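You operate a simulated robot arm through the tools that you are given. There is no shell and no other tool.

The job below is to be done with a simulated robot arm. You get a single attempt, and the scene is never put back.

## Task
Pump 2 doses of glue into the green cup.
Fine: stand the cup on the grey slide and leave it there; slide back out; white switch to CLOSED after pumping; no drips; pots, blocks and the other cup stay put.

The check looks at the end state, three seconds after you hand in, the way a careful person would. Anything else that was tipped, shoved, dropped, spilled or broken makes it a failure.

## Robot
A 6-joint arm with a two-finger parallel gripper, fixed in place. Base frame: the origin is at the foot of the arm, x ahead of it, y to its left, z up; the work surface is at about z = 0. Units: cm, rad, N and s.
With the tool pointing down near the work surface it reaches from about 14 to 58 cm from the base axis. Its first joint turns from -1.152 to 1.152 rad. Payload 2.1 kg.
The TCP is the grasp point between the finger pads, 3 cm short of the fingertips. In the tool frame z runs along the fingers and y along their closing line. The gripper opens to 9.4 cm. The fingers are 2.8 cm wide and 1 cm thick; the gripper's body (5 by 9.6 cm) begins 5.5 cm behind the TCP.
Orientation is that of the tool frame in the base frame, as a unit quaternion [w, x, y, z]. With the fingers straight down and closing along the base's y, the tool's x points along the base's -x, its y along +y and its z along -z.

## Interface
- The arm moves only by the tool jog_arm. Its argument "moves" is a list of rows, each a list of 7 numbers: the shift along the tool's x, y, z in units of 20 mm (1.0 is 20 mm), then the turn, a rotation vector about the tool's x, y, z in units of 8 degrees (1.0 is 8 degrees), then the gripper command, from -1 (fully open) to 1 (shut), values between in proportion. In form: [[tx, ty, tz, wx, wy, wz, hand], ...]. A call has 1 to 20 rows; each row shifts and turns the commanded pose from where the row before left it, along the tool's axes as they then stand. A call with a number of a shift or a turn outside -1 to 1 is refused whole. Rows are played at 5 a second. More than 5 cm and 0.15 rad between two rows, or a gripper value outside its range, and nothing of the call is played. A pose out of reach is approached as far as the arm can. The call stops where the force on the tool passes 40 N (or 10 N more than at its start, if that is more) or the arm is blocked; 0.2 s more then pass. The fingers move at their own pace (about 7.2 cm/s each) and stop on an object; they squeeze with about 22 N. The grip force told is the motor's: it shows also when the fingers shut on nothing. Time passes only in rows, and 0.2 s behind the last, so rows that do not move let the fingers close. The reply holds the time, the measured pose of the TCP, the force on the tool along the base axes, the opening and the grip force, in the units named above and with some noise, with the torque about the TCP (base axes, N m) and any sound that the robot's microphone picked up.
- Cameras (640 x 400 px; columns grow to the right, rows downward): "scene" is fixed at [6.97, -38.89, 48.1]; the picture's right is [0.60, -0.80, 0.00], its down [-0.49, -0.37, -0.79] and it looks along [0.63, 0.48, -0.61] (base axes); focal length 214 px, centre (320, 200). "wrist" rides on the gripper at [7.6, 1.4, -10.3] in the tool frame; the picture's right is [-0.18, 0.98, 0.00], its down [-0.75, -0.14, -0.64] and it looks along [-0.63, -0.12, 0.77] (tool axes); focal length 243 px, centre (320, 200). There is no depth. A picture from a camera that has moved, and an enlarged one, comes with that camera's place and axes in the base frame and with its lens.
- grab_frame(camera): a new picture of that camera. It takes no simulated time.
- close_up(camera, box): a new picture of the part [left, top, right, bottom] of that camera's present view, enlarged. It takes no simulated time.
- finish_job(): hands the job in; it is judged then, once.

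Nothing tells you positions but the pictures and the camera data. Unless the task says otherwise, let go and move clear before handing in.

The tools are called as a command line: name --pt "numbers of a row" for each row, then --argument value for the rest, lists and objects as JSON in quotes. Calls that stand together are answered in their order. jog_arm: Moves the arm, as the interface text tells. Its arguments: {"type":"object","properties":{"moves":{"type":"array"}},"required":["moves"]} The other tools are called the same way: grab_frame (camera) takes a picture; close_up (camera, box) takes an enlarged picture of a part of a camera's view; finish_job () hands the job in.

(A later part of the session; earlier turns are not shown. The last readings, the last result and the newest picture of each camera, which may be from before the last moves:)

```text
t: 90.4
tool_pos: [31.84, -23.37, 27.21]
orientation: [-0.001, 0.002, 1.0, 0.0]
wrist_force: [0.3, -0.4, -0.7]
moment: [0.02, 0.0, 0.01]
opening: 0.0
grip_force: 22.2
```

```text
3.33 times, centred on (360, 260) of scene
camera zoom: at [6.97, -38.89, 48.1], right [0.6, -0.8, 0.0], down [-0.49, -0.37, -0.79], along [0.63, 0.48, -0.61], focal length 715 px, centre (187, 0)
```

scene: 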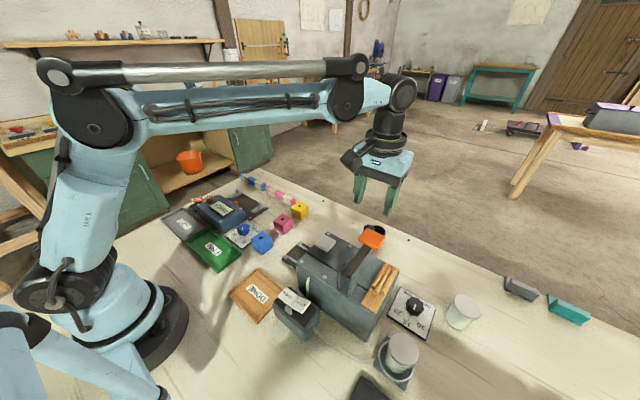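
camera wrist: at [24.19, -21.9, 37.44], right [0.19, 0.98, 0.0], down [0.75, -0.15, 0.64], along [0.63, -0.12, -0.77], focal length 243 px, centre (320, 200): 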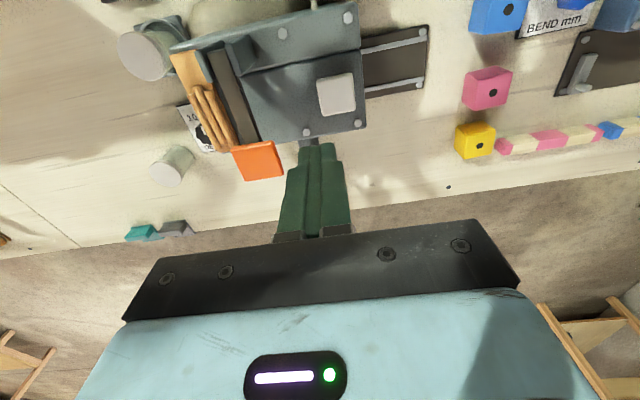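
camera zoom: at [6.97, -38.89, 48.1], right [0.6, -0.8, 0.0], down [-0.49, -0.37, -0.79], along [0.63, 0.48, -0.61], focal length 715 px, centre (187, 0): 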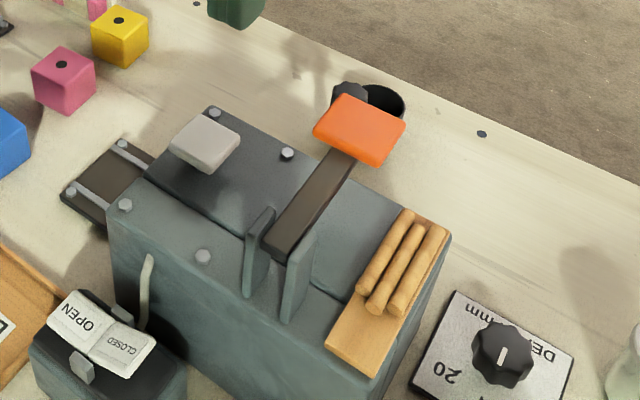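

jog_arm --pt "-0.3825 -0.829 0.4 0 0 0 1" --pt "-0.3825 -0.829 0.4 0 0 0 1" --pt "-0.3825 -0.829 0.4 0 0 0 1" --pt "-0.3825 -0.829 0.4 0 0 0 1" --pt "0 0 0.2 0 0 0 1" --pt "0 0 0 0 0 0 1"

close_up --camera "scene" --box '[300, 170, 440, 310]'

grab_frame --camera "wrist"

```text
t: 91.8
tool_pos: [34.77, -30.07, 23.54]
orientation: [0.0, 0.002, 1.0, 0.001]
wrist_force: [-0.3, -0.4, 0.4]
moment: [-0.01, 0.01, 0.01]
opening: 0.0
grip_force: 21.9
```

```text
2.86 times, centred on (370, 240) of scene
camera zoom: at [6.97, -38.89, 48.1], right [0.6, -0.8, 0.0], down [-0.49, -0.37, -0.79], along [0.63, 0.48, -0.61], focal length 613 px, centre (177, 86)
```

zoom: 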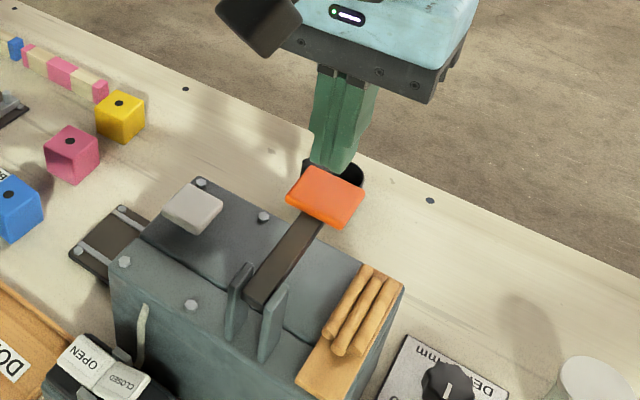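

```text
taken
camera wrist: at [27.23, -28.55, 33.8], right [0.19, 0.98, 0.0], down [0.75, -0.15, 0.64], along [0.63, -0.12, -0.77], focal length 243 px, centre (320, 200)
```

wrist: 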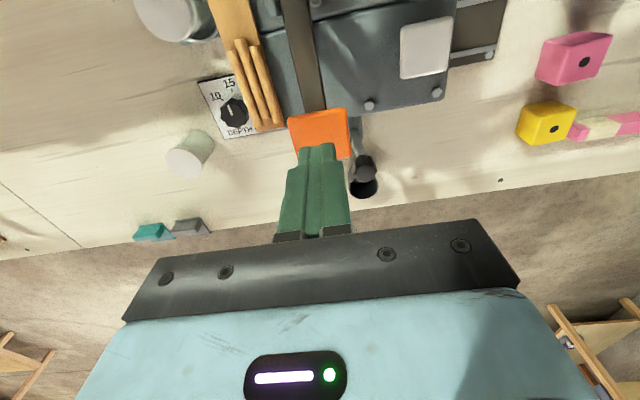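

jog_arm --pt "0 0 0.5 0 0 0 1" --pt "0 0 0.4 0 0 0 1" --pt "0 0 0.2 0 0 0 1" --pt "0 0 0.1 0 0 0 1" --pt "0 0 0 0 0 0 1"

close_up --camera "wrist" --box '[230, 60, 430, 240]'

close_up --camera "scene" --box '[320, 170, 430, 280]'

```text
t: 93.0
tool_pos: [34.86, -30.08, 21.22]
orientation: [0.001, 0.003, 1.0, -0.001]
wrist_force: [-0.7, 0.2, 0.5]
moment: [-0.03, -0.01, 0.02]
opening: 0.03
grip_force: 22.0
```

```text
2.22 times, centred on (330, 150) of wrist
camera zoom: at [27.24, -28.55, 31.42], right [0.19, 0.98, 0.0], down [0.75, -0.15, 0.64], along [0.63, -0.12, -0.77], focal length 539 px, centre (298, 311)
```

zoom: 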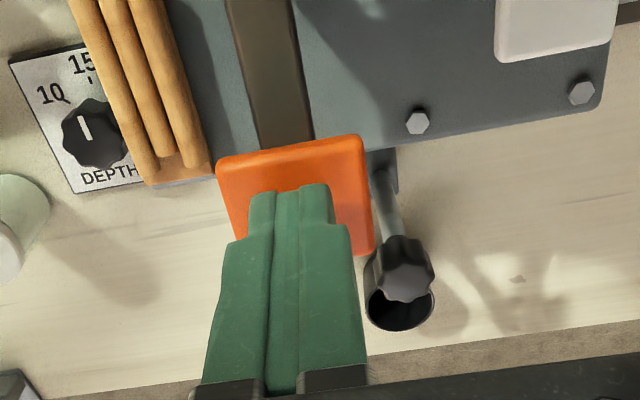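

```text
3.64 times, centred on (375, 225) of scene
camera zoom: at [6.97, -38.89, 48.1], right [0.6, -0.8, 0.0], down [-0.49, -0.37, -0.79], along [0.63, 0.48, -0.61], focal length 780 px, centre (120, 109)
```

zoom: 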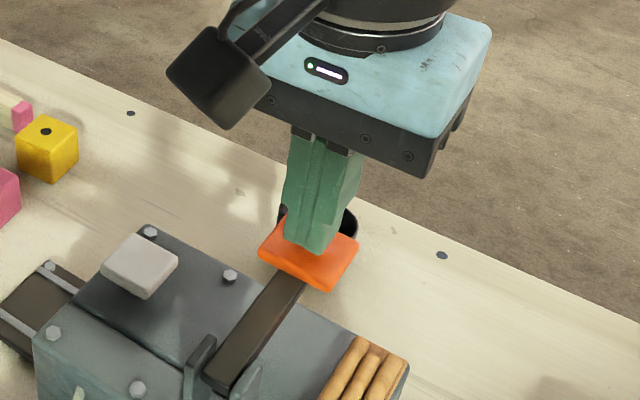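

jog_arm --pt "0 0 0.1 0 0 0 1" --pt "0 0 0.1 0 0 0 1" --pt "0 0 0.1 0 0 0 1" --pt "0 0 0.1 0 0 0 1" --pt "0 0 0 0 0 0 1"

```text
t: 94.2
tool_pos: [34.76, -30.15, 20.28]
orientation: [0.0, 0.002, 1.0, -0.001]
wrist_force: [0.4, 0.9, 0.8]
moment: [-0.01, 0.0, 0.0]
opening: 0.0
grip_force: 21.5
```

jog_arm --pt "0 0 0.1 0 0 0 1" --pt "0 0 0.1 0 0 0 1" --pt "0 0 0.1 0 0 0 1" --pt "0 0 0 0 0 0 1"

```text
t: 95.2
tool_pos: [34.82, -29.95, 19.85]
orientation: [0.001, 0.003, 1.0, 0.0]
wrist_force: [0.1, -0.8, 0.8]
moment: [0.01, 0.03, -0.02]
opening: 0.01
grip_force: 21.9
```

jog_arm --pt "0 0 0.1 0 0 0 1" --pt "0 0 0.1 0 0 0 1" --pt "0 0 0 0 0 0 1"

close_up --camera "scene" --box '[320, 170, 430, 280]'

```text
t: 96.0
tool_pos: [34.88, -30.0, 19.38]
orientation: [-0.001, 0.003, 1.0, 0.0]
wrist_force: [0.6, 0.3, 2.4]
moment: [-0.01, 0.0, -0.01]
opening: 0.0
grip_force: 21.8
```

```text
3.64 times, centred on (375, 225) of scene
camera zoom: at [6.97, -38.89, 48.1], right [0.6, -0.8, 0.0], down [-0.49, -0.37, -0.79], along [0.63, 0.48, -0.61], focal length 780 px, centre (120, 109)
```

zoom: 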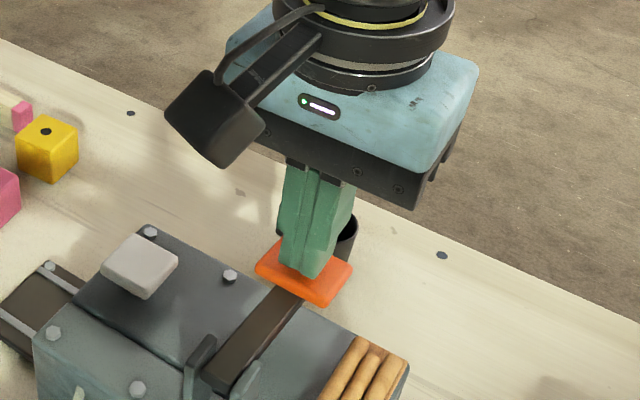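

jog_arm --pt "0 0 0.12 0 0 0 1" --pt "0 0 0.12 0 0 0 1" --pt "0 0 0.12 0 0 0 1" --pt "0 0 0.12 0 0 0 1" --pt "0 0 0 0 0 0 1"

close_up --camera "scene" --box '[320, 170, 430, 280]'

```text
t: 97.2
tool_pos: [34.79, -30.01, 18.48]
orientation: [-0.001, 0.002, 1.0, 0.0]
wrist_force: [-0.6, -0.5, 1.9]
moment: [0.0, -0.01, -0.01]
opening: 0.01
grip_force: 21.4
```

```text
3.64 times, centred on (375, 225) of scene
camera zoom: at [6.97, -38.89, 48.1], right [0.6, -0.8, 0.0], down [-0.49, -0.37, -0.79], along [0.63, 0.48, -0.61], focal length 780 px, centre (120, 109)
```

zoom: 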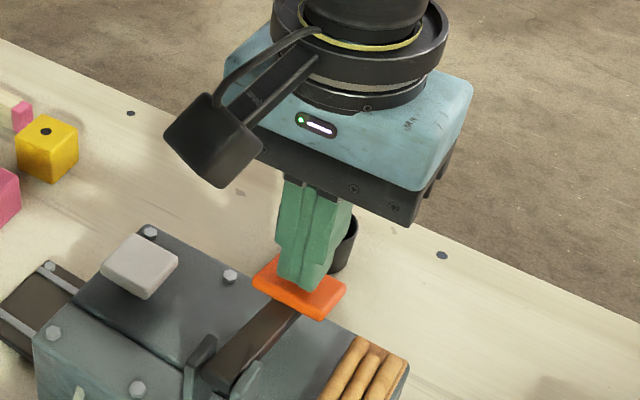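

jog_arm --pt "0 0 0.12 0 0 0 1" --pt "0 0 0.12 0 0 0 1" --pt "0 0 0.12 0 0 0 1" --pt "0 0 0.12 0 0 0 1" --pt "0 0 0 0 0 0 1"

close_up --camera "scene" --box '[320, 170, 430, 280]'

```text
t: 97.8
tool_pos: [34.87, -30.04, 18.19]
orientation: [0.0, 0.002, 1.0, 0.0]
wrist_force: [0.6, 0.5, 14.2]
moment: [-0.03, 0.18, -0.09]
opening: 0.0
grip_force: 22.5
stopped in row 2: the force on the tool passed its limit at 48 N (the readings are from after the stop); the commanded pose is now the measured one
```

```text
3.64 times, centred on (375, 225) of scene
camera zoom: at [6.96, -38.89, 48.1], right [0.6, -0.8, 0.0], down [-0.49, -0.37, -0.79], along [0.63, 0.48, -0.61], focal length 780 px, centre (120, 109)
```

zoom: 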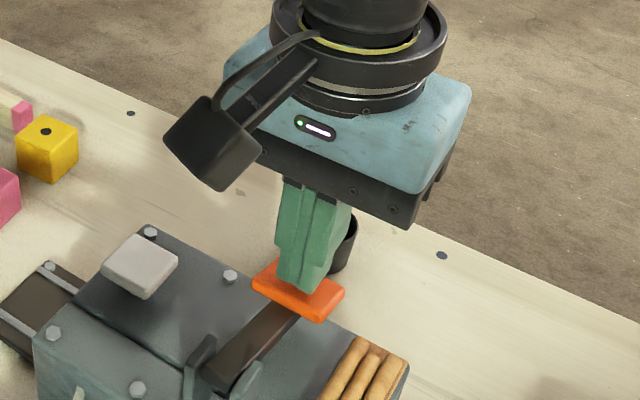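

The lever met its bottom stop near TCP z≈18.2. I'll let it back up and check that it returns by itself.

jog_arm --pt "0 0 0 0 0 0 1" --pt "0 0 -0.2 0 0 0 1" --pt "0 0 -0.3 0 0 0 1" --pt "0 0 -0.4 0 0 0 1" --pt "0 0 -0.5 0 0 0 1" --pt "0 0 -0.5 0 0 0 1" --pt "0 0 0 0 0 0 1" --pt "0 0 0 0 0 0 1"

close_up --camera "scene" --box '[300, 170, 430, 300]'

close_up --camera "wrist" --box '[230, 60, 430, 240]'

```text
t: 99.6
tool_pos: [34.76, -29.99, 21.95]
orientation: [-0.001, 0.002, 1.0, 0.0]
wrist_force: [-0.2, 0.2, 0.7]
moment: [0.0, 0.0, 0.03]
opening: 0.0
grip_force: 21.9
```

```text
3.08 times, centred on (365, 235) of scene
camera zoom: at [6.97, -38.89, 48.1], right [0.6, -0.8, 0.0], down [-0.49, -0.37, -0.79], along [0.63, 0.48, -0.61], focal length 660 px, centre (182, 92)
```

zoom: 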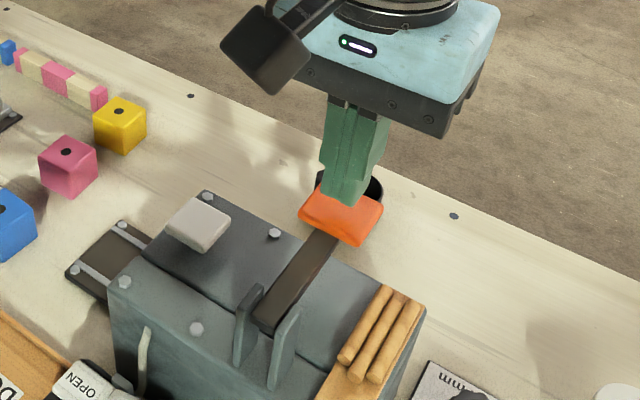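

```text
2.22 times, centred on (330, 150) of wrist
camera zoom: at [27.17, -28.54, 32.23], right [0.19, 0.98, 0.0], down [0.75, -0.14, 0.64], along [0.63, -0.12, -0.77], focal length 539 px, centre (298, 311)
```

zoom: 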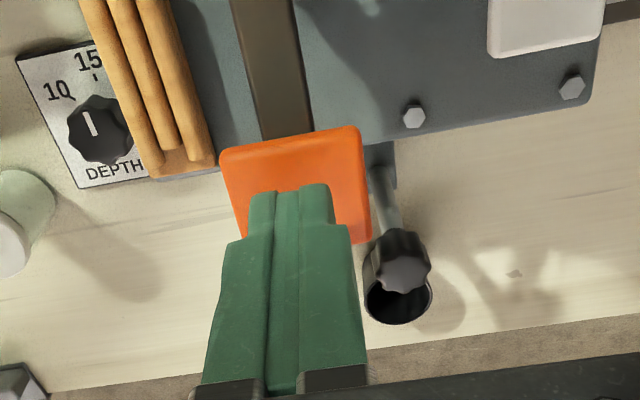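

The lever sprang fully back up, so that was one clean stroke. Now the second one, easing into the bottom stop.

jog_arm --pt "0 0 0.4 0 0 0 1" --pt "0 0 0.4 0 0 0 1" --pt "0 0 0.25 0 0 0 1" --pt "0 0 0.15 0 0 0 1" --pt "0 0 0.12 0 0 0 1" --pt "0 0 0.12 0 0 0 1" --pt "0 0 0.12 0 0 0 1" --pt "0 0 0.12 0 0 0 1" --pt "0 0 0 0 0 0 1"

```text
t: 101.6
tool_pos: [34.86, -29.99, 18.52]
orientation: [0.001, 0.002, 1.0, 0.001]
wrist_force: [-0.5, -0.9, 1.5]
moment: [-0.04, 0.02, 0.0]
opening: 0.0
grip_force: 21.7
```

jog_arm --pt "0 0 0.05 0 0 0 1" --pt "0 0 0.05 0 0 0 1" --pt "0 0 0.04 0 0 0 1" --pt "0 0 0 0 0 0 1"

```text
t: 102.6
tool_pos: [34.79, -30.05, 18.24]
orientation: [0.0, 0.003, 1.0, 0.0]
wrist_force: [0.0, 0.2, 2.0]
moment: [0.0, 0.03, -0.04]
opening: 0.0
grip_force: 21.5
```

jog_arm --pt "0 0 0.04 0 0 0 1" --pt "0 0 0 0 0 0 1"

```text
t: 103.2
tool_pos: [34.74, -30.1, 18.3]
orientation: [0.0, 0.002, 1.0, 0.0]
wrist_force: [0.5, -0.7, 2.3]
moment: [-0.04, 0.04, 0.0]
opening: 0.0
grip_force: 22.5
```

jog_arm --pt "0 0 0.03 0 0 0 1" --pt "0 0 0 0 0 0 1"

```text
t: 103.8
tool_pos: [34.91, -30.01, 18.15]
orientation: [0.001, 0.003, 1.0, -0.001]
wrist_force: [1.0, -1.0, 13.9]
moment: [-0.02, 0.14, 0.0]
opening: 0.0
grip_force: 22.4
```

jog_arm --pt "0 0 0.03 0 0 0 1" --pt "0 0 0 0 0 0 1"

```text
t: 104.4
tool_pos: [34.77, -29.99, 18.1]
orientation: [0.0, 0.002, 1.0, 0.0]
wrist_force: [2.3, -0.8, 32.3]
moment: [0.01, 0.42, 0.05]
opening: 0.0
grip_force: 21.5
```

The second stroke is fully down. Releasing slowly and rising clear.

jog_arm --pt "0 0 -0.1 0 0 0 1" --pt "0 0 -0.2 0 0 0 1" --pt "0 0 -0.3 0 0 0 1" --pt "0 0 -0.4 0 0 0 1" --pt "0 0 -0.6 0 0 0 1" --pt "0 0 -0.8 0 0 0 1" --pt "0 0 -1 0 0 0 1" --pt "0 0 0 0 0 0 1" --pt "0 0 0 0 0 0 1"

close_up --camera "scene" --box '[280, 190, 440, 340]'

grab_frame --camera "wrist"

```text
t: 106.4
tool_pos: [34.83, -30.15, 24.87]
orientation: [-0.001, 0.003, 1.0, 0.0]
wrist_force: [0.9, -0.5, 0.6]
moment: [0.0, 0.02, 0.01]
opening: 0.0
grip_force: 22.2
```

```text
2.67 times, centred on (360, 265) of scene
camera zoom: at [6.97, -38.89, 48.1], right [0.6, -0.8, 0.0], down [-0.49, -0.37, -0.79], along [0.63, 0.48, -0.61], focal length 572 px, centre (213, 27)
```

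zoom: 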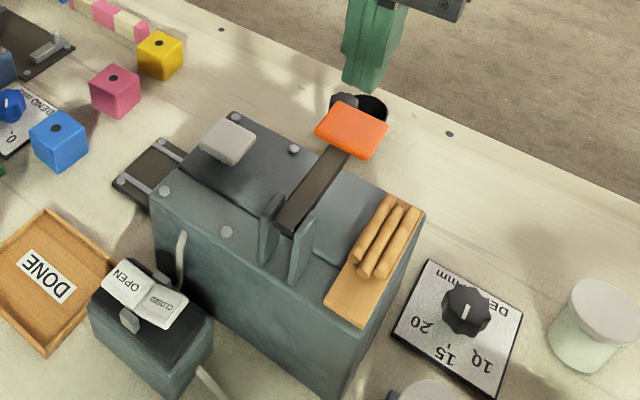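

```text
taken
camera wrist: at [27.23, -28.64, 35.22], right [0.19, 0.98, 0.0], down [0.75, -0.14, 0.64], along [0.63, -0.12, -0.77], focal length 243 px, centre (320, 200)
```

wrist: 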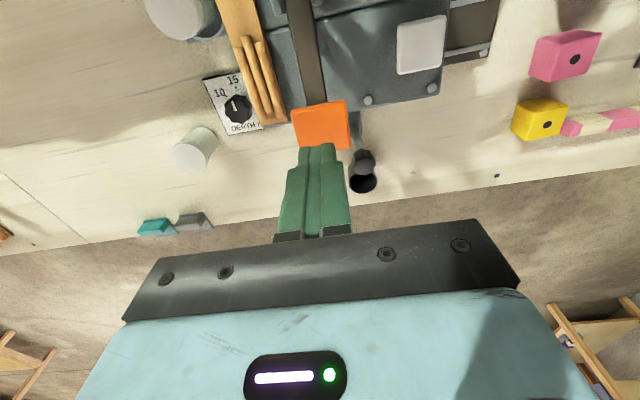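

Two full strokes are done and the lever is up. Now I'll go above the CLOSED half of the white switch.

jog_arm --pt "0.9 0.344 0 0 0 0 1" --pt "0.9 0.344 0 0 0 0 1" --pt "0.9 0.344 0 0 0 0 1" --pt "0.9 0.344 0 0 0 0 1" --pt "0.9 0.344 0 0 0 0 1" --pt "0.9 0.344 0 0 0 0 1" --pt "0.9 0.344 0 0 0 0 1" --pt "0.9 0.344 0 0 0 0 1" --pt "0 0 0 0 0 0 1"

grab_frame --camera "wrist"

close_up --camera "wrist" --box '[240, 40, 400, 160]'

```text
t: 108.4
tool_pos: [20.46, -24.51, 24.96]
orientation: [0.0, 0.003, 1.0, 0.0]
wrist_force: [-1.0, -0.2, -0.2]
moment: [-0.01, 0.02, 0.01]
opening: 0.0
grip_force: 21.6
```

```text
taken
camera wrist: at [12.86, -23.0, 35.21], right [0.19, 0.98, 0.0], down [0.75, -0.14, 0.64], along [0.63, -0.12, -0.77], focal length 243 px, centre (320, 200)
```

wrist: 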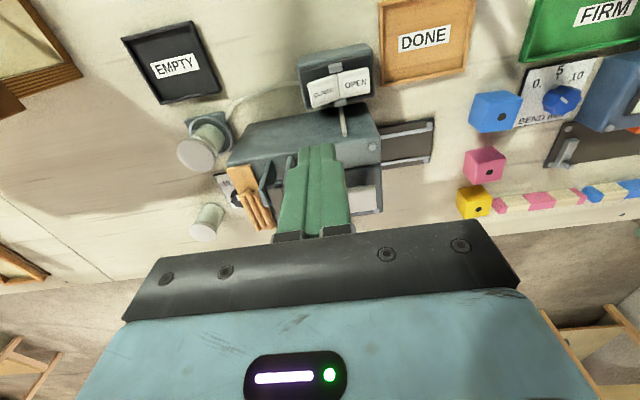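

```text
3.33 times, centred on (320, 100) of wrist
camera zoom: at [12.86, -23.0, 35.21], right [0.19, 0.98, 0.0], down [0.75, -0.14, 0.64], along [0.63, -0.12, -0.77], focal length 809 px, centre (320, 533)
```

zoom: 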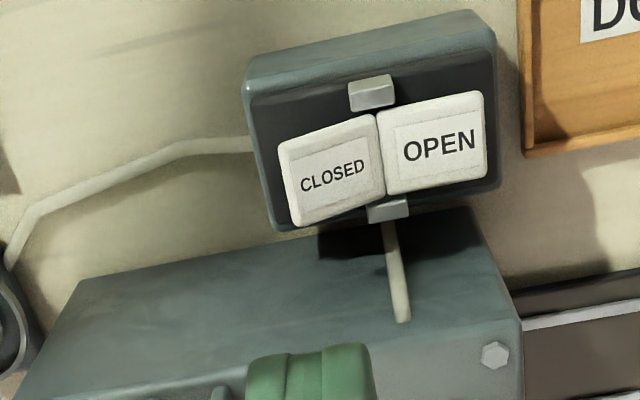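

jog_arm --pt "0 -0.1 1 0 0 0 1" --pt "0 0 1 0 0 0 1" --pt "0 0 1 0 0 0 1" --pt "0 0 1 0 0 0 1" --pt "0 0 1 0 0 0 1" --pt "0 0 0.6 0 0 0 1" --pt "0 0 0.3 0 0 0 1" --pt "0 0 0 0 0 0 1"

close_up --camera "wrist" --box '[230, 40, 420, 240]'

close_up --camera "scene" --box '[250, 250, 350, 350]'

```text
t: 110.2
tool_pos: [20.53, -24.57, 13.09]
orientation: [0.0, 0.003, 1.0, -0.001]
wrist_force: [0.4, -0.4, -0.6]
moment: [-0.01, 0.02, 0.0]
opening: 0.01
grip_force: 21.9
```

```text
2.00 times, centred on (325, 140) of wrist
camera zoom: at [12.84, -23.16, 23.39], right [0.19, 0.98, 0.0], down [0.75, -0.14, 0.64], along [0.63, -0.12, -0.77], focal length 485 px, centre (310, 320)
```

zoom: 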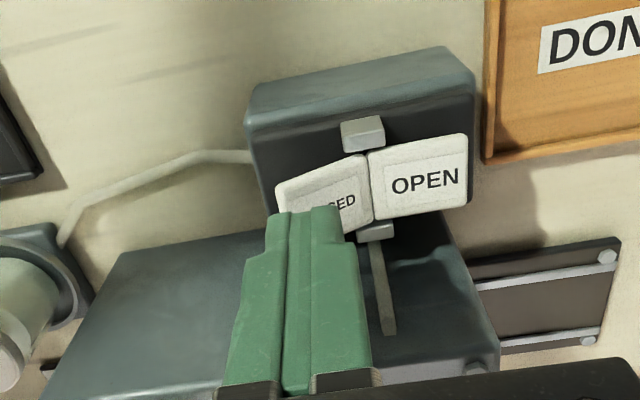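

```text
4.00 times, centred on (300, 300) of scene
camera zoom: at [6.97, -38.89, 48.1], right [0.6, -0.8, 0.0], down [-0.49, -0.37, -0.79], along [0.63, 0.48, -0.61], focal length 858 px, centre (400, -200)
```

zoom: 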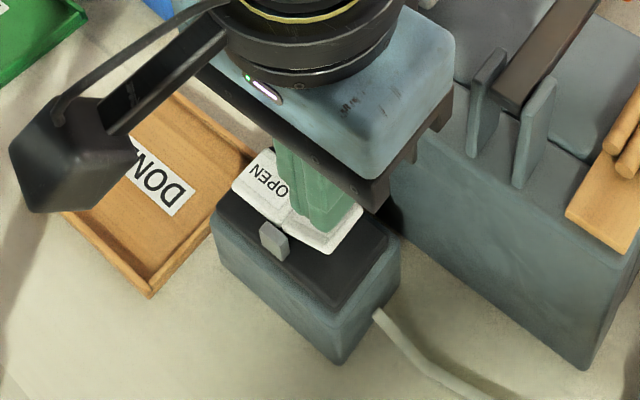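

jog_arm --pt "0 0 0.15 0 0 0 1" --pt "0 0 0.15 0 0 0 1" --pt "0 0 0.15 0 0 0 1" --pt "0 0 0.1 0 0 0 1" --pt "0 0 0 0 0 0 1"

```text
t: 111.4
tool_pos: [20.41, -24.61, 12.13]
orientation: [0.0, 0.002, 1.0, 0.001]
wrist_force: [1.0, -0.7, -1.3]
moment: [0.0, 0.02, -0.01]
opening: 0.0
grip_force: 22.6
```

jog_arm --pt "0 0 0.1 0 0 0 1" --pt "0 0 0.1 0 0 0 1" --pt "0 0 0.1 0 0 0 1" --pt "0 0 0 0 0 0 1"

close_up --camera "wrist" --box '[230, 40, 420, 240]'

```text
t: 112.4
tool_pos: [20.39, -24.64, 11.33]
orientation: [0.001, 0.002, 1.0, 0.001]
wrist_force: [-0.2, 0.4, -0.1]
moment: [0.0, -0.01, 0.04]
opening: 0.0
grip_force: 22.4
```

```text
2.00 times, centred on (325, 140) of wrist
camera zoom: at [12.82, -23.18, 21.69], right [0.19, 0.98, 0.0], down [0.75, -0.14, 0.64], along [0.63, -0.12, -0.77], focal length 485 px, centre (310, 320)
```

zoom: 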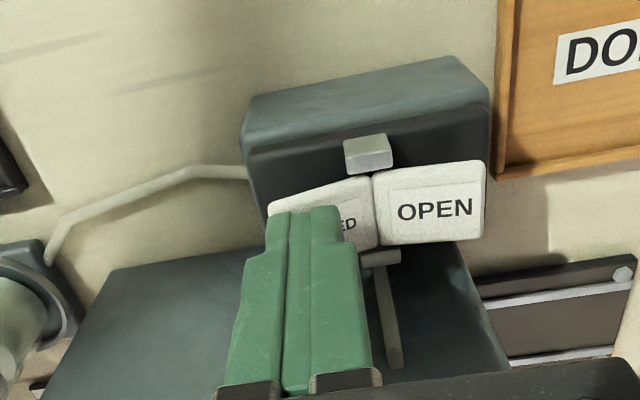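

jog_arm --pt "0 0 0.1 0 0 0 1" --pt "0 0 0.1 0 0 0 1" --pt "0 0 0 0 0 0 1"

close_up --camera "wrist" --box '[230, 40, 420, 240]'

```text
t: 113.2
tool_pos: [20.43, -24.68, 11.06]
orientation: [0.0, 0.003, 1.0, 0.0]
wrist_force: [0.4, -1.9, -0.5]
moment: [-0.03, -0.04, 0.04]
opening: 0.0
grip_force: 21.8
```

```text
2.00 times, centred on (325, 140) of wrist
camera zoom: at [12.81, -23.22, 21.26], right [0.19, 0.98, 0.0], down [0.75, -0.14, 0.64], along [0.63, -0.12, -0.77], focal length 485 px, centre (310, 320)
```

zoom: 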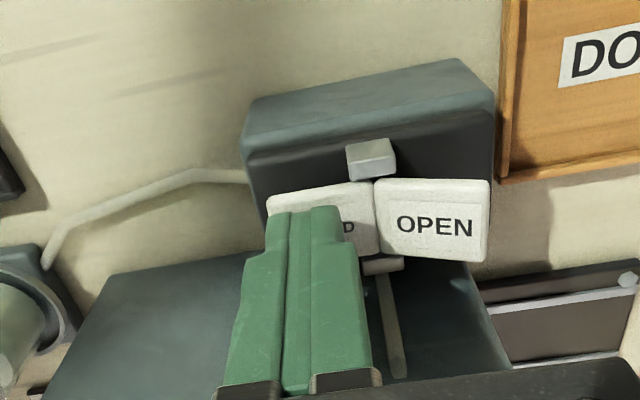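

jog_arm --pt "0 0 0.1 0 0 0 1" --pt "0 0 0.1 0 0 0 1" --pt "0 0 0 0 0 0 1"

close_up --camera "wrist" --box '[230, 40, 420, 240]'

```text
t: 114.0
tool_pos: [20.32, -24.63, 10.6]
orientation: [-0.001, 0.003, 1.0, 0.0]
wrist_force: [0.1, 1.0, 0.3]
moment: [0.02, -0.01, -0.02]
opening: 0.01
grip_force: 21.6
```

```text
2.00 times, centred on (325, 140) of wrist
camera zoom: at [12.8, -23.2, 20.86], right [0.19, 0.98, 0.0], down [0.75, -0.14, 0.64], along [0.63, -0.12, -0.77], focal length 485 px, centre (310, 320)
```

zoom: 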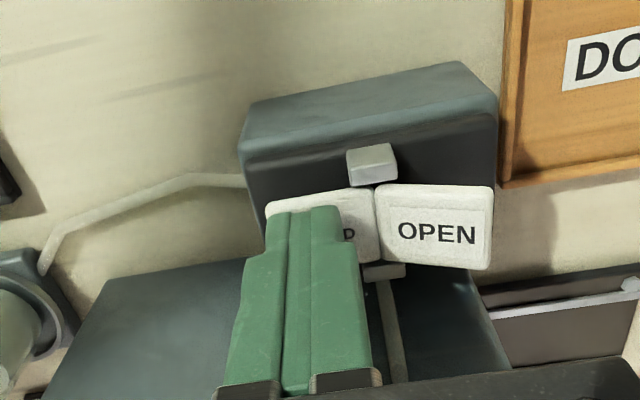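

jog_arm --pt "0 0 0.08 0 0 0 1" --pt "0 0 0.08 0 0 0 1" --pt "0 0 0 0 0 0 1"

close_up --camera "wrist" --box '[230, 40, 420, 240]'

```text
t: 114.6
tool_pos: [20.32, -24.66, 10.53]
orientation: [0.0, 0.002, 1.0, 0.001]
wrist_force: [0.3, 1.6, 13.7]
moment: [0.02, -0.17, 0.08]
opening: 0.01
grip_force: 22.5
stopped in row 2: the force on the tool passed its limit at 51 N (the readings are from after the stop); the commanded pose is now the measured one
```

```text
2.00 times, centred on (325, 140) of wrist
camera zoom: at [12.81, -23.23, 20.79], right [0.19, 0.98, 0.0], down [0.75, -0.15, 0.64], along [0.63, -0.12, -0.77], focal length 485 px, centre (310, 320)
```

zoom: 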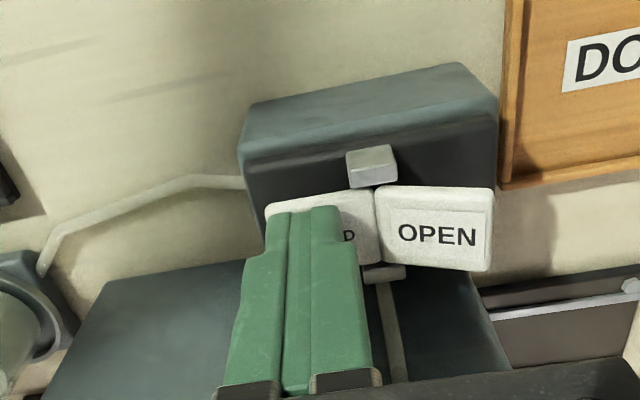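

The CLOSED half is pressed down against its stop. I'll lift off and check that it stays down.

jog_arm --pt "0 0 -0.2 0 0 0 1" --pt "0 0 -0.4 0 0 0 1" --pt "0 0 -0.8 0 0 0 1" --pt "0 0 -1 0 0 0 1" --pt "0 0 -1 0 0 0 1" --pt "0 0 -1 0 0 0 1" --pt "0 0 -1 0 0 0 1" --pt "0 0 -1 0 0 0 1" --pt "0 0 -0.8 0 0 0 1" --pt "0 0 0 0 0 0 1"

close_up --camera "wrist" --box '[240, 40, 400, 160]'

close_up --camera "scene" --box '[265, 275, 325, 345]'

```text
t: 116.8
tool_pos: [20.37, -24.68, 24.84]
orientation: [-0.001, 0.003, 1.0, 0.001]
wrist_force: [2.0, -0.1, 0.3]
moment: [0.02, 0.01, 0.02]
opening: 0.01
grip_force: 21.8
```

```text
3.33 times, centred on (320, 100) of wrist
camera zoom: at [12.81, -23.29, 35.17], right [0.19, 0.98, 0.0], down [0.75, -0.15, 0.64], along [0.63, -0.12, -0.77], focal length 809 px, centre (320, 533)
```

zoom: 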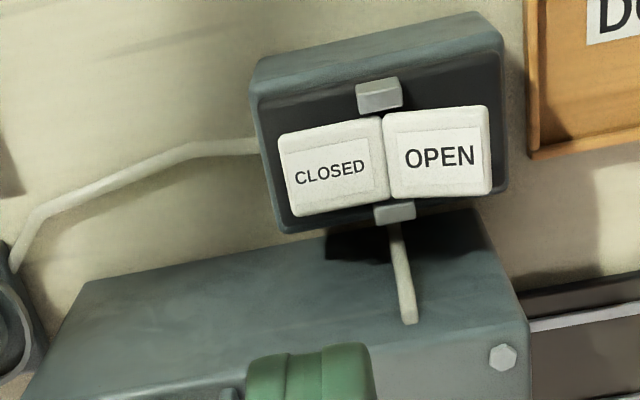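

```text
5.71 times, centred on (295, 310) of scene
camera zoom: at [6.97, -38.89, 48.1], right [0.6, -0.8, 0.0], down [-0.49, -0.37, -0.79], along [0.63, 0.48, -0.61], focal length 1226 px, centre (463, -429)
```

zoom: 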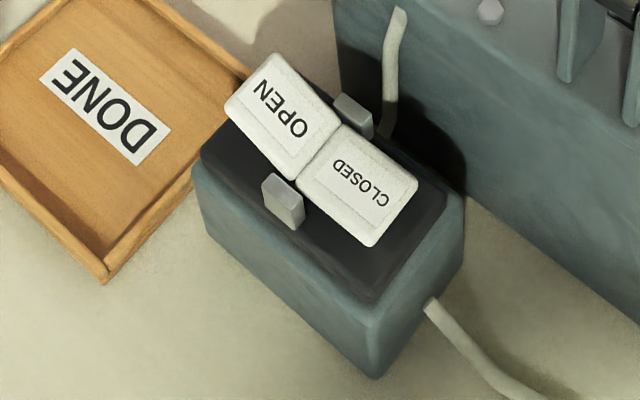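

The switch now rests with CLOSED down and OPEN raised. Next I'll return above the handle knob at about (42,-26.4) to pull the slide back out.

jog_arm --pt "-0.982 -0.078 0 0 0 0 1" --pt "-0.982 -0.078 0 0 0 0 1" --pt "-0.982 -0.078 0 0 0 0 1" --pt "-0.982 -0.078 0 0 0 0 1" --pt "-0.982 -0.078 0 0 0 0 1" --pt "-0.982 -0.078 0 0 0 0 1" --pt "-0.982 -0.078 0 0 0 0 1" --pt "-0.982 -0.078 0 0 0 0 1" --pt "-0.982 -0.078 0 0 0 0 1" --pt "-0.982 -0.078 0 0 0 0 1" --pt "-0.982 -0.078 0 0 0 0 1" --pt "0 0 0 0 0 0 -0.2" --pt "0 0 0.5 0 0 0 -0.2" --pt "0 0 0.5 0 0 0 -0.2" --pt "0 0 0 0 0 0 -0.2"

close_up --camera "wrist" --box '[200, 40, 440, 240]'

```text
t: 120.0
tool_pos: [41.93, -26.48, 22.77]
orientation: [0.0, 0.002, 1.0, 0.001]
wrist_force: [-0.7, -1.1, 1.3]
moment: [0.03, 0.0, -0.01]
opening: 5.64
grip_force: 0.1
```

```text
2.00 times, centred on (320, 140) of wrist
camera zoom: at [34.37, -25.11, 33.07], right [0.19, 0.98, 0.0], down [0.75, -0.15, 0.64], along [0.63, -0.12, -0.77], focal length 485 px, centre (320, 320)
```

zoom: 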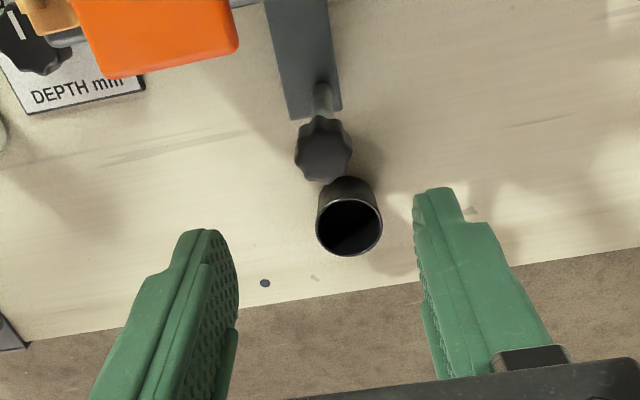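

jog_arm --pt "0 0 1 0 0 0 -0.2" --pt "0 0 1 0 0 0 -0.2" --pt "0 0 1 0 0 0 -0.2" --pt "0 0 1 0 0 0 -0.2" --pt "0 0 1 0 0 0 -0.2" --pt "0 0 0.7 0 0 0 -0.2" --pt "0 0 0.45 0 0 0 -0.2" --pt "0 0 0 0 0 0 0.1" --pt "0 0 0 0 0 0 0.38" --pt "0 0 0 0 0 0 0.38" --pt "0 0 0 0 0 0 0.38"

close_up --camera "wrist" --box '[200, 40, 440, 240]'

```text
t: 122.4
tool_pos: [41.98, -26.59, 10.46]
orientation: [-0.001, 0.003, 1.0, 0.001]
wrist_force: [0.1, 0.1, 0.0]
moment: [0.0, -0.01, -0.02]
opening: 2.9
grip_force: 0.0
```

```text
2.00 times, centred on (320, 140) of wrist
camera zoom: at [34.34, -25.09, 20.82], right [0.19, 0.98, 0.0], down [0.75, -0.15, 0.64], along [0.63, -0.12, -0.77], focal length 485 px, centre (320, 320)
```

zoom: 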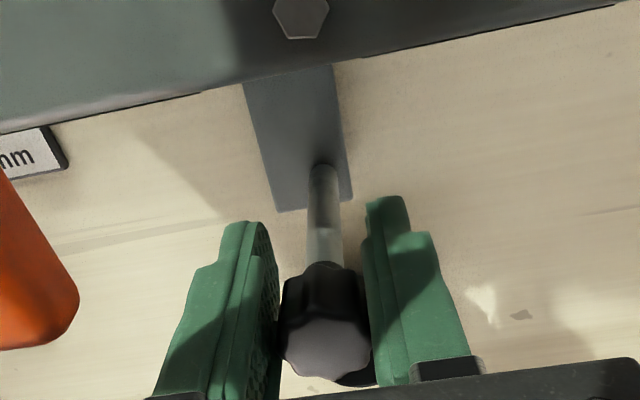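

The knob is caged again. I'll pull the slide out toward +y slowly and smoothly.

jog_arm --pt "0 0.05 0 0 0 0 0.38" --pt "0 0.08 0 0 0 0 0.38" --pt "0 0.1 0 0 0 0 0.38" --pt "0 0.15 0 0 0 0 0.38" --pt "0 0.18 0 0 0 0 0.38" --pt "0 0.2 0 0 0 0 0.38" --pt "0 0.2 0 0 0 0 0.38" --pt "0 0.2 0 0 0 0 0.38" --pt "0 0.2 0 0 0 0 0.38" --pt "0 0.2 0 0 0 0 0.38" --pt "0 0.2 0 0 0 0 0.38" --pt "0 0.2 0 0 0 0 0.38" --pt "0 0.2 0 0 0 0 0.38" --pt "0 0.2 0 0 0 0 0.38" --pt "0 0.2 0 0 0 0 0.38" --pt "0 0.2 0 0 0 0 0.38" --pt "0 0.2 0 0 0 0 0.38" --pt "0 0.2 0 0 0 0 0.38" --pt "0 0.15 0 0 0 0 0.38" --pt "0 0.08 0 0 0 0 0.38"

close_up --camera "wrist" --box '[150, 0, 430, 240]'

close_up --camera "scene" --box '[250, 150, 410, 310]'

```text
t: 126.6
tool_pos: [41.97, -19.75, 10.57]
orientation: [-0.001, 0.002, 1.0, 0.002]
wrist_force: [0.0, -0.5, -0.3]
moment: [-0.01, 0.03, -0.04]
opening: 2.94
grip_force: 0.4
```

```text
1.67 times, centred on (290, 120) of wrist
camera zoom: at [34.38, -18.31, 20.8], right [0.19, 0.98, 0.0], down [0.75, -0.15, 0.64], along [0.63, -0.12, -0.77], focal length 404 px, centre (370, 333)
```

zoom: 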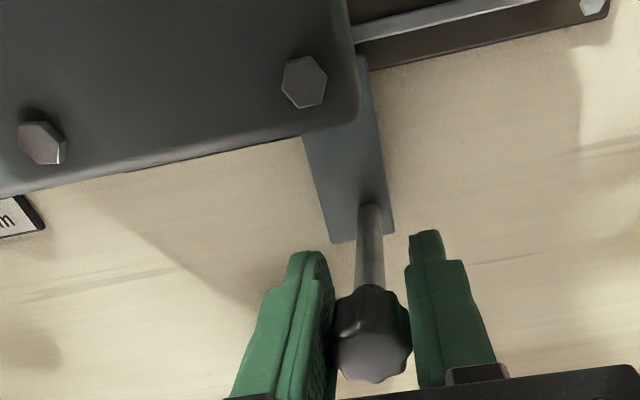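

```text
2.50 times, centred on (330, 230) of scene
camera zoom: at [6.97, -38.89, 48.1], right [0.6, -0.8, 0.0], down [-0.49, -0.37, -0.79], along [0.63, 0.48, -0.61], focal length 536 px, centre (295, 125)
```

zoom: 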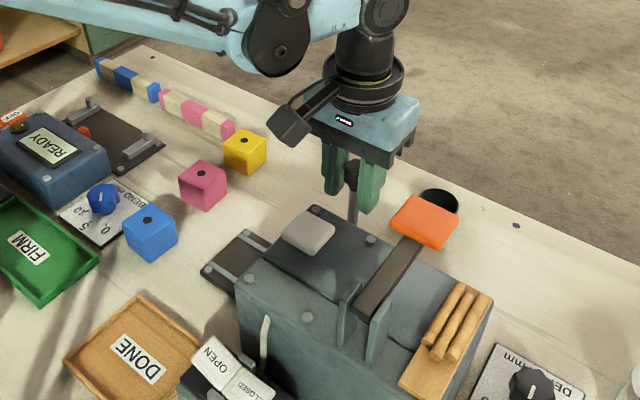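

jog_arm --pt "0 0.05 0 0 0 0 0.38" --pt "0 0.1 0 0 0 0 0.38" --pt "0 0.15 0 0 0 0 0.38" --pt "0 0.2 0 0 0 0 0.38" --pt "0 0.2 0 0 0 0 0.38" --pt "0 0.2 0 0 0 0 0.38" --pt "0 0.2 0 0 0 0 0.38" --pt "0 0.2 0 0 0 0 0.38" --pt "0 0.2 0 0 0 0 0.38" --pt "0 0.2 0 0 0 0 0.38" --pt "0 0.2 0 0 0 0 0.38" --pt "0 0.2 0 0 0 0 0.38" --pt "0 0.2 0 0 0 0 0.38" --pt "0 0.2 0 0 0 0 0.38" --pt "0 0.2 0 0 0 0 0.38" --pt "0 0.2 0 0 0 0 0.38" --pt "0 0.2 0 0 0 0 0.38" --pt "0 0.2 0 0 0 0 0.38" --pt "0 0.15 0 0 0 0 0.38" --pt "0 0.08 0 0 0 0 0.38"

grab_frame --camera "wrist"

close_up --camera "scene" --box '[250, 150, 410, 310]'

```text
t: 130.8
tool_pos: [41.95, -12.56, 10.59]
orientation: [-0.001, 0.002, 1.0, 0.001]
wrist_force: [1.2, -0.4, 0.5]
moment: [0.02, -0.01, -0.01]
opening: 2.94
grip_force: 0.3
```

```text
taken
camera wrist: at [34.37, -11.23, 20.84], right [0.19, 0.98, 0.0], down [0.75, -0.15, 0.64], along [0.63, -0.12, -0.77], focal length 243 px, centre (320, 200)
```

wrist: 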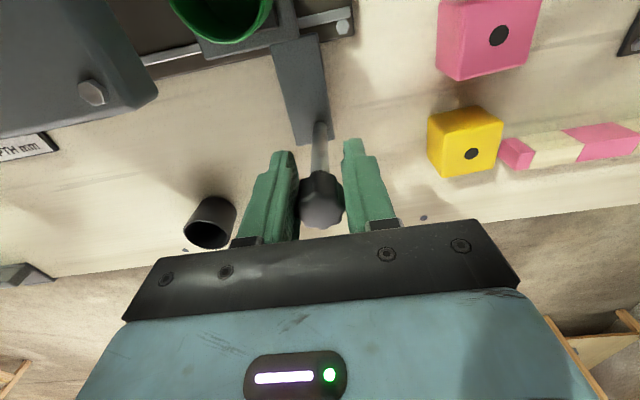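

```text
2.50 times, centred on (330, 230) of scene
camera zoom: at [6.97, -38.89, 48.1], right [0.6, -0.8, 0.0], down [-0.49, -0.37, -0.79], along [0.63, 0.48, -0.61], focal length 536 px, centre (295, 125)
```

zoom: 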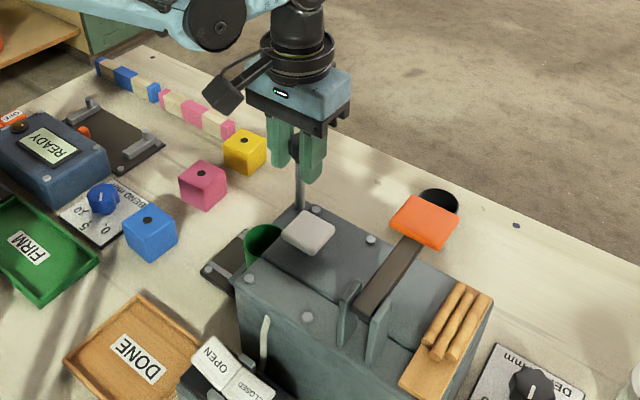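

jog_arm --pt "0 0.05 0 0 0 0 0.38" --pt "0 0.1 0 0 0 0 0.38" --pt "0 0.12 0 0 0 0 0.38" --pt "0 0.12 0 0 0 0 0.38" --pt "0 0.12 0 0 0 0 0.38" --pt "0 0.12 0 0 0 0 0.38" --pt "0 0.12 0 0 0 0 0.38" --pt "0 0.12 0 0 0 0 0.38" --pt "0 0.12 0 0 0 0 0.38" --pt "0 0.08 0 0 0 0 0.38" --pt "0 0.05 0 0 0 0 0.38" --pt "0 0 0 0 0 0 0.38"

close_up --camera "wrist" --box '[150, 0, 430, 240]'

```text
t: 133.4
tool_pos: [41.94, -10.5, 10.55]
orientation: [-0.001, 0.002, 1.0, 0.002]
wrist_force: [0.1, 1.1, -0.2]
moment: [0.01, -0.01, 0.01]
opening: 2.96
grip_force: 0.5
```

```text
1.67 times, centred on (290, 120) of wrist
camera zoom: at [34.41, -8.99, 20.83], right [0.19, 0.98, 0.0], down [0.75, -0.15, 0.64], along [0.63, -0.12, -0.77], focal length 404 px, centre (370, 333)
```

zoom: 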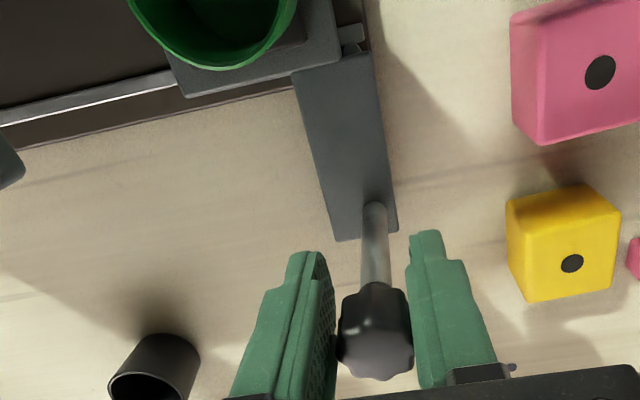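

jog_arm --pt "0 0.06 0 0 0 0 0.38" --pt "0 0.08 0 0 0 0 0.38" --pt "0 0.08 0 0 0 0 0.38" --pt "0 0.06 0 0 0 0 0.38" --pt "0 0 0 0 0 0 0.38"

jog_arm --pt "0 0.06 0 0 0 0 0.38" --pt "0 0.06 0 0 0 0 0.38" --pt "0 0 0 0 0 0 0.38"

close_up --camera "wrist" --box '[150, 0, 430, 240]'

```text
t: 134.6
tool_pos: [42.1, -9.79, 10.55]
orientation: [-0.001, 0.003, 1.0, 0.001]
wrist_force: [-0.9, -0.4, -0.4]
moment: [0.0, 0.0, -0.01]
opening: 2.92
grip_force: 0.0
```

```text
t: 135.4
tool_pos: [41.97, -9.76, 10.61]
orientation: [-0.001, 0.002, 1.0, 0.001]
wrist_force: [2.8, -6.5, 1.4]
moment: [-0.03, 0.04, 0.0]
opening: 3.24
grip_force: 2.2
```

```text
1.67 times, centred on (290, 120) of wrist
camera zoom: at [34.43, -8.23, 20.85], right [0.19, 0.98, 0.0], down [0.75, -0.15, 0.64], along [0.63, -0.12, -0.77], focal length 404 px, centre (370, 333)
```

zoom: 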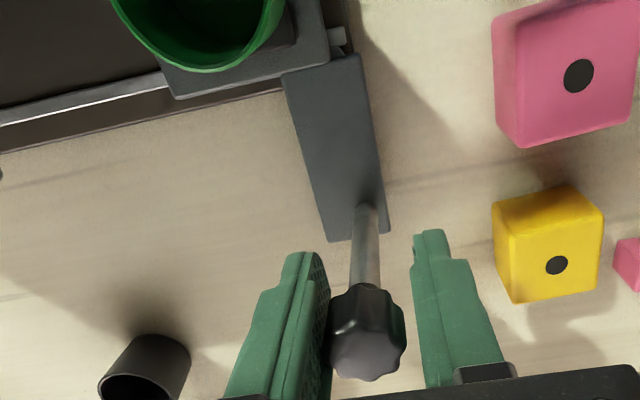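

The slide is back at its outer stop. I'll open, rise off the knob and look into the cup.

jog_arm --pt "0 -0.06 0 0 0 0 0.3" --pt "0 -0.06 0 0 0 0 0.0" --pt "0 0 0 0 0 0 -0.2" --pt "0 0 0 0 0 0 -0.2" --pt "0 0 -0.5 0 0 0 -0.2" --pt "0 0 -1 0 0 0 -0.2" --pt "0 0 -1 0 0 0 -0.2" --pt "0 0 -1 0 0 0 -0.2" --pt "0 0 -1 0 0 0 -0.2" --pt "0 0 -1 0 0 0 -0.2" --pt "0 0 -1 0 0 0 -0.2" --pt "0 0 0 0 0 0 -0.2"

grab_frame --camera "wrist"

close_up --camera "scene" --box '[260, 190, 340, 270]'

```text
t: 138.0
tool_pos: [42.07, -9.96, 23.58]
orientation: [-0.001, 0.003, 1.0, 0.001]
wrist_force: [-1.0, -0.8, 0.1]
moment: [-0.01, 0.04, 0.02]
opening: 5.64
grip_force: 0.0
```

```text
taken
camera wrist: at [34.43, -8.44, 33.82], right [0.19, 0.98, 0.0], down [0.75, -0.15, 0.64], along [0.63, -0.12, -0.77], focal length 243 px, centre (320, 200)
```

wrist: 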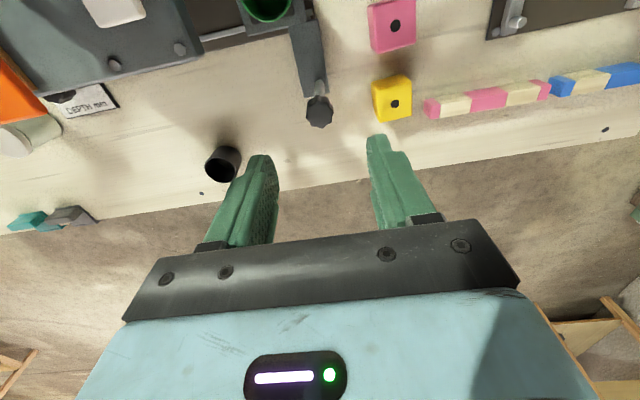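

```text
5.00 times, centred on (300, 230) of scene
camera zoom: at [6.97, -38.89, 48.1], right [0.6, -0.8, 0.0], down [-0.49, -0.37, -0.79], along [0.63, 0.48, -0.61], focal length 1072 px, centre (420, 50)
```

zoom: 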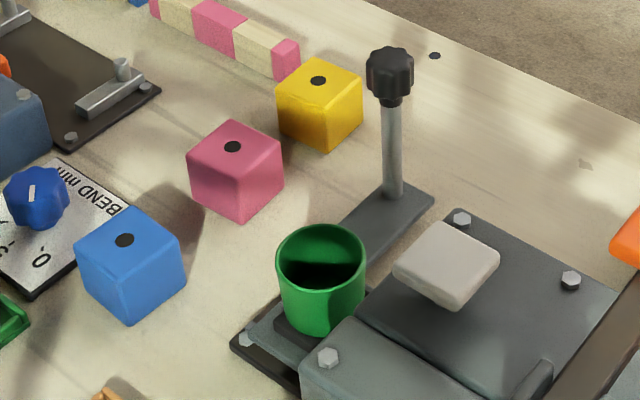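

jog_arm --pt "0.917 -0.337 0.05 0 0 0 -0.2" --pt "0.917 -0.337 0.05 0 0 0 -0.2" --pt "0.917 -0.337 0.05 0 0 0 -0.2" --pt "0.917 -0.337 0.05 0 0 0 -0.2" --pt "0.917 -0.337 0.05 0 0 0 -0.2" --pt "0.917 -0.337 0.05 0 0 0 -0.2" --pt "0 0 0 0 0 0 -0.2"

grab_frame --camera "wrist"

close_up --camera "wrist" --box '[270, 70, 370, 150]'

```text
t: 139.6
tool_pos: [30.93, -13.81, 23.04]
orientation: [-0.001, 0.004, 1.0, 0.002]
wrist_force: [-1.0, -0.6, 0.1]
moment: [-0.04, 0.02, 0.04]
opening: 5.63
grip_force: 0.1
```

```text
taken
camera wrist: at [23.42, -12.42, 33.27], right [0.19, 0.98, 0.0], down [0.75, -0.15, 0.64], along [0.63, -0.12, -0.77], focal length 243 px, centre (320, 200)
```

wrist: 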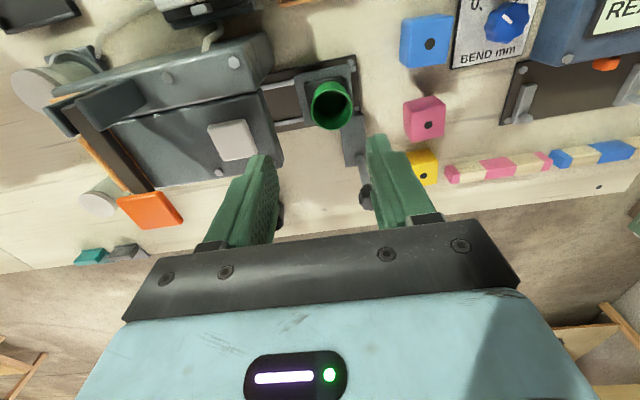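

```text
5.00 times, centred on (320, 110) of wrist
camera zoom: at [23.42, -12.42, 33.27], right [0.19, 0.98, 0.0], down [0.75, -0.15, 0.64], along [0.63, -0.12, -0.77], focal length 1213 px, centre (320, 650)
```

zoom: 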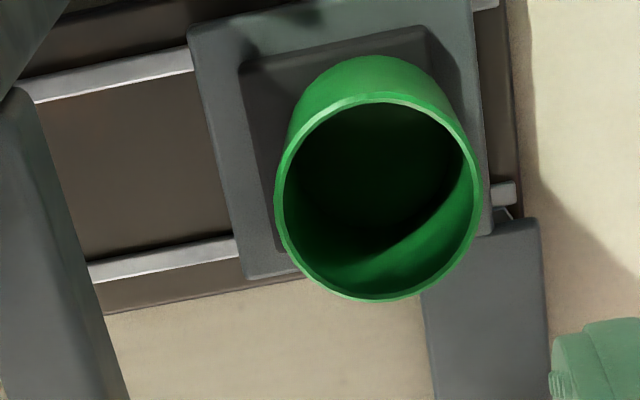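

The cup looks empty from here, so I'll get a steeper, closer look inside before deciding.

jog_arm --pt "-0.96 -0.1 0.45 0 0 0 -0.2" --pt "-0.96 -0.1 0.45 0 0 0 -0.2" --pt "-0.96 -0.1 0.45 0 0 0 -0.2" --pt "-0.96 -0.1 0.45 0 0 0 -0.2" --pt "0 0 0.4 0 0 0 -0.2" --pt "0 0 0 0 0 0 -0.2"

close_up --camera "wrist" --box '[270, 0, 390, 90]'

grab_frame --camera "scene"

```text
t: 141.0
tool_pos: [38.62, -14.7, 18.58]
orientation: [-0.001, 0.003, 1.0, 0.002]
wrist_force: [0.6, 0.4, -0.1]
moment: [0.0, -0.04, 0.01]
opening: 5.66
grip_force: 0.0
```

```text
4.44 times, centred on (330, 45) of wrist
camera zoom: at [31.13, -13.27, 28.83], right [0.19, 0.98, 0.0], down [0.75, -0.15, 0.64], along [0.63, -0.12, -0.77], focal length 1078 px, centre (276, 889)
```

zoom: 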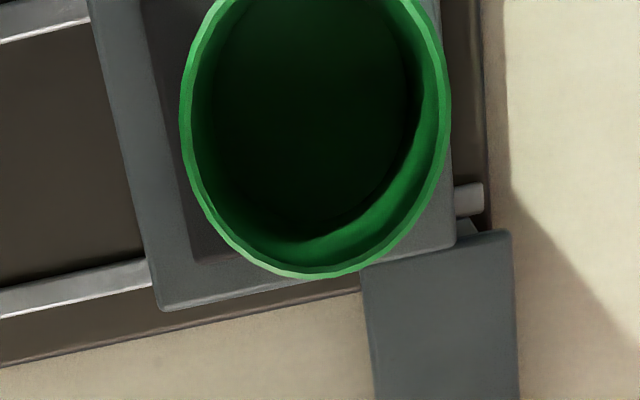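

```text
taken
```

scene: 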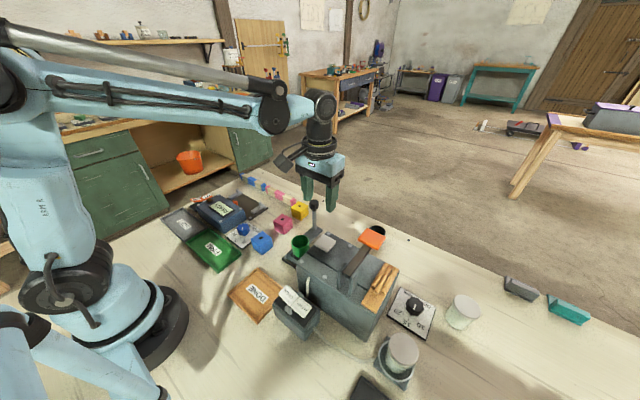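

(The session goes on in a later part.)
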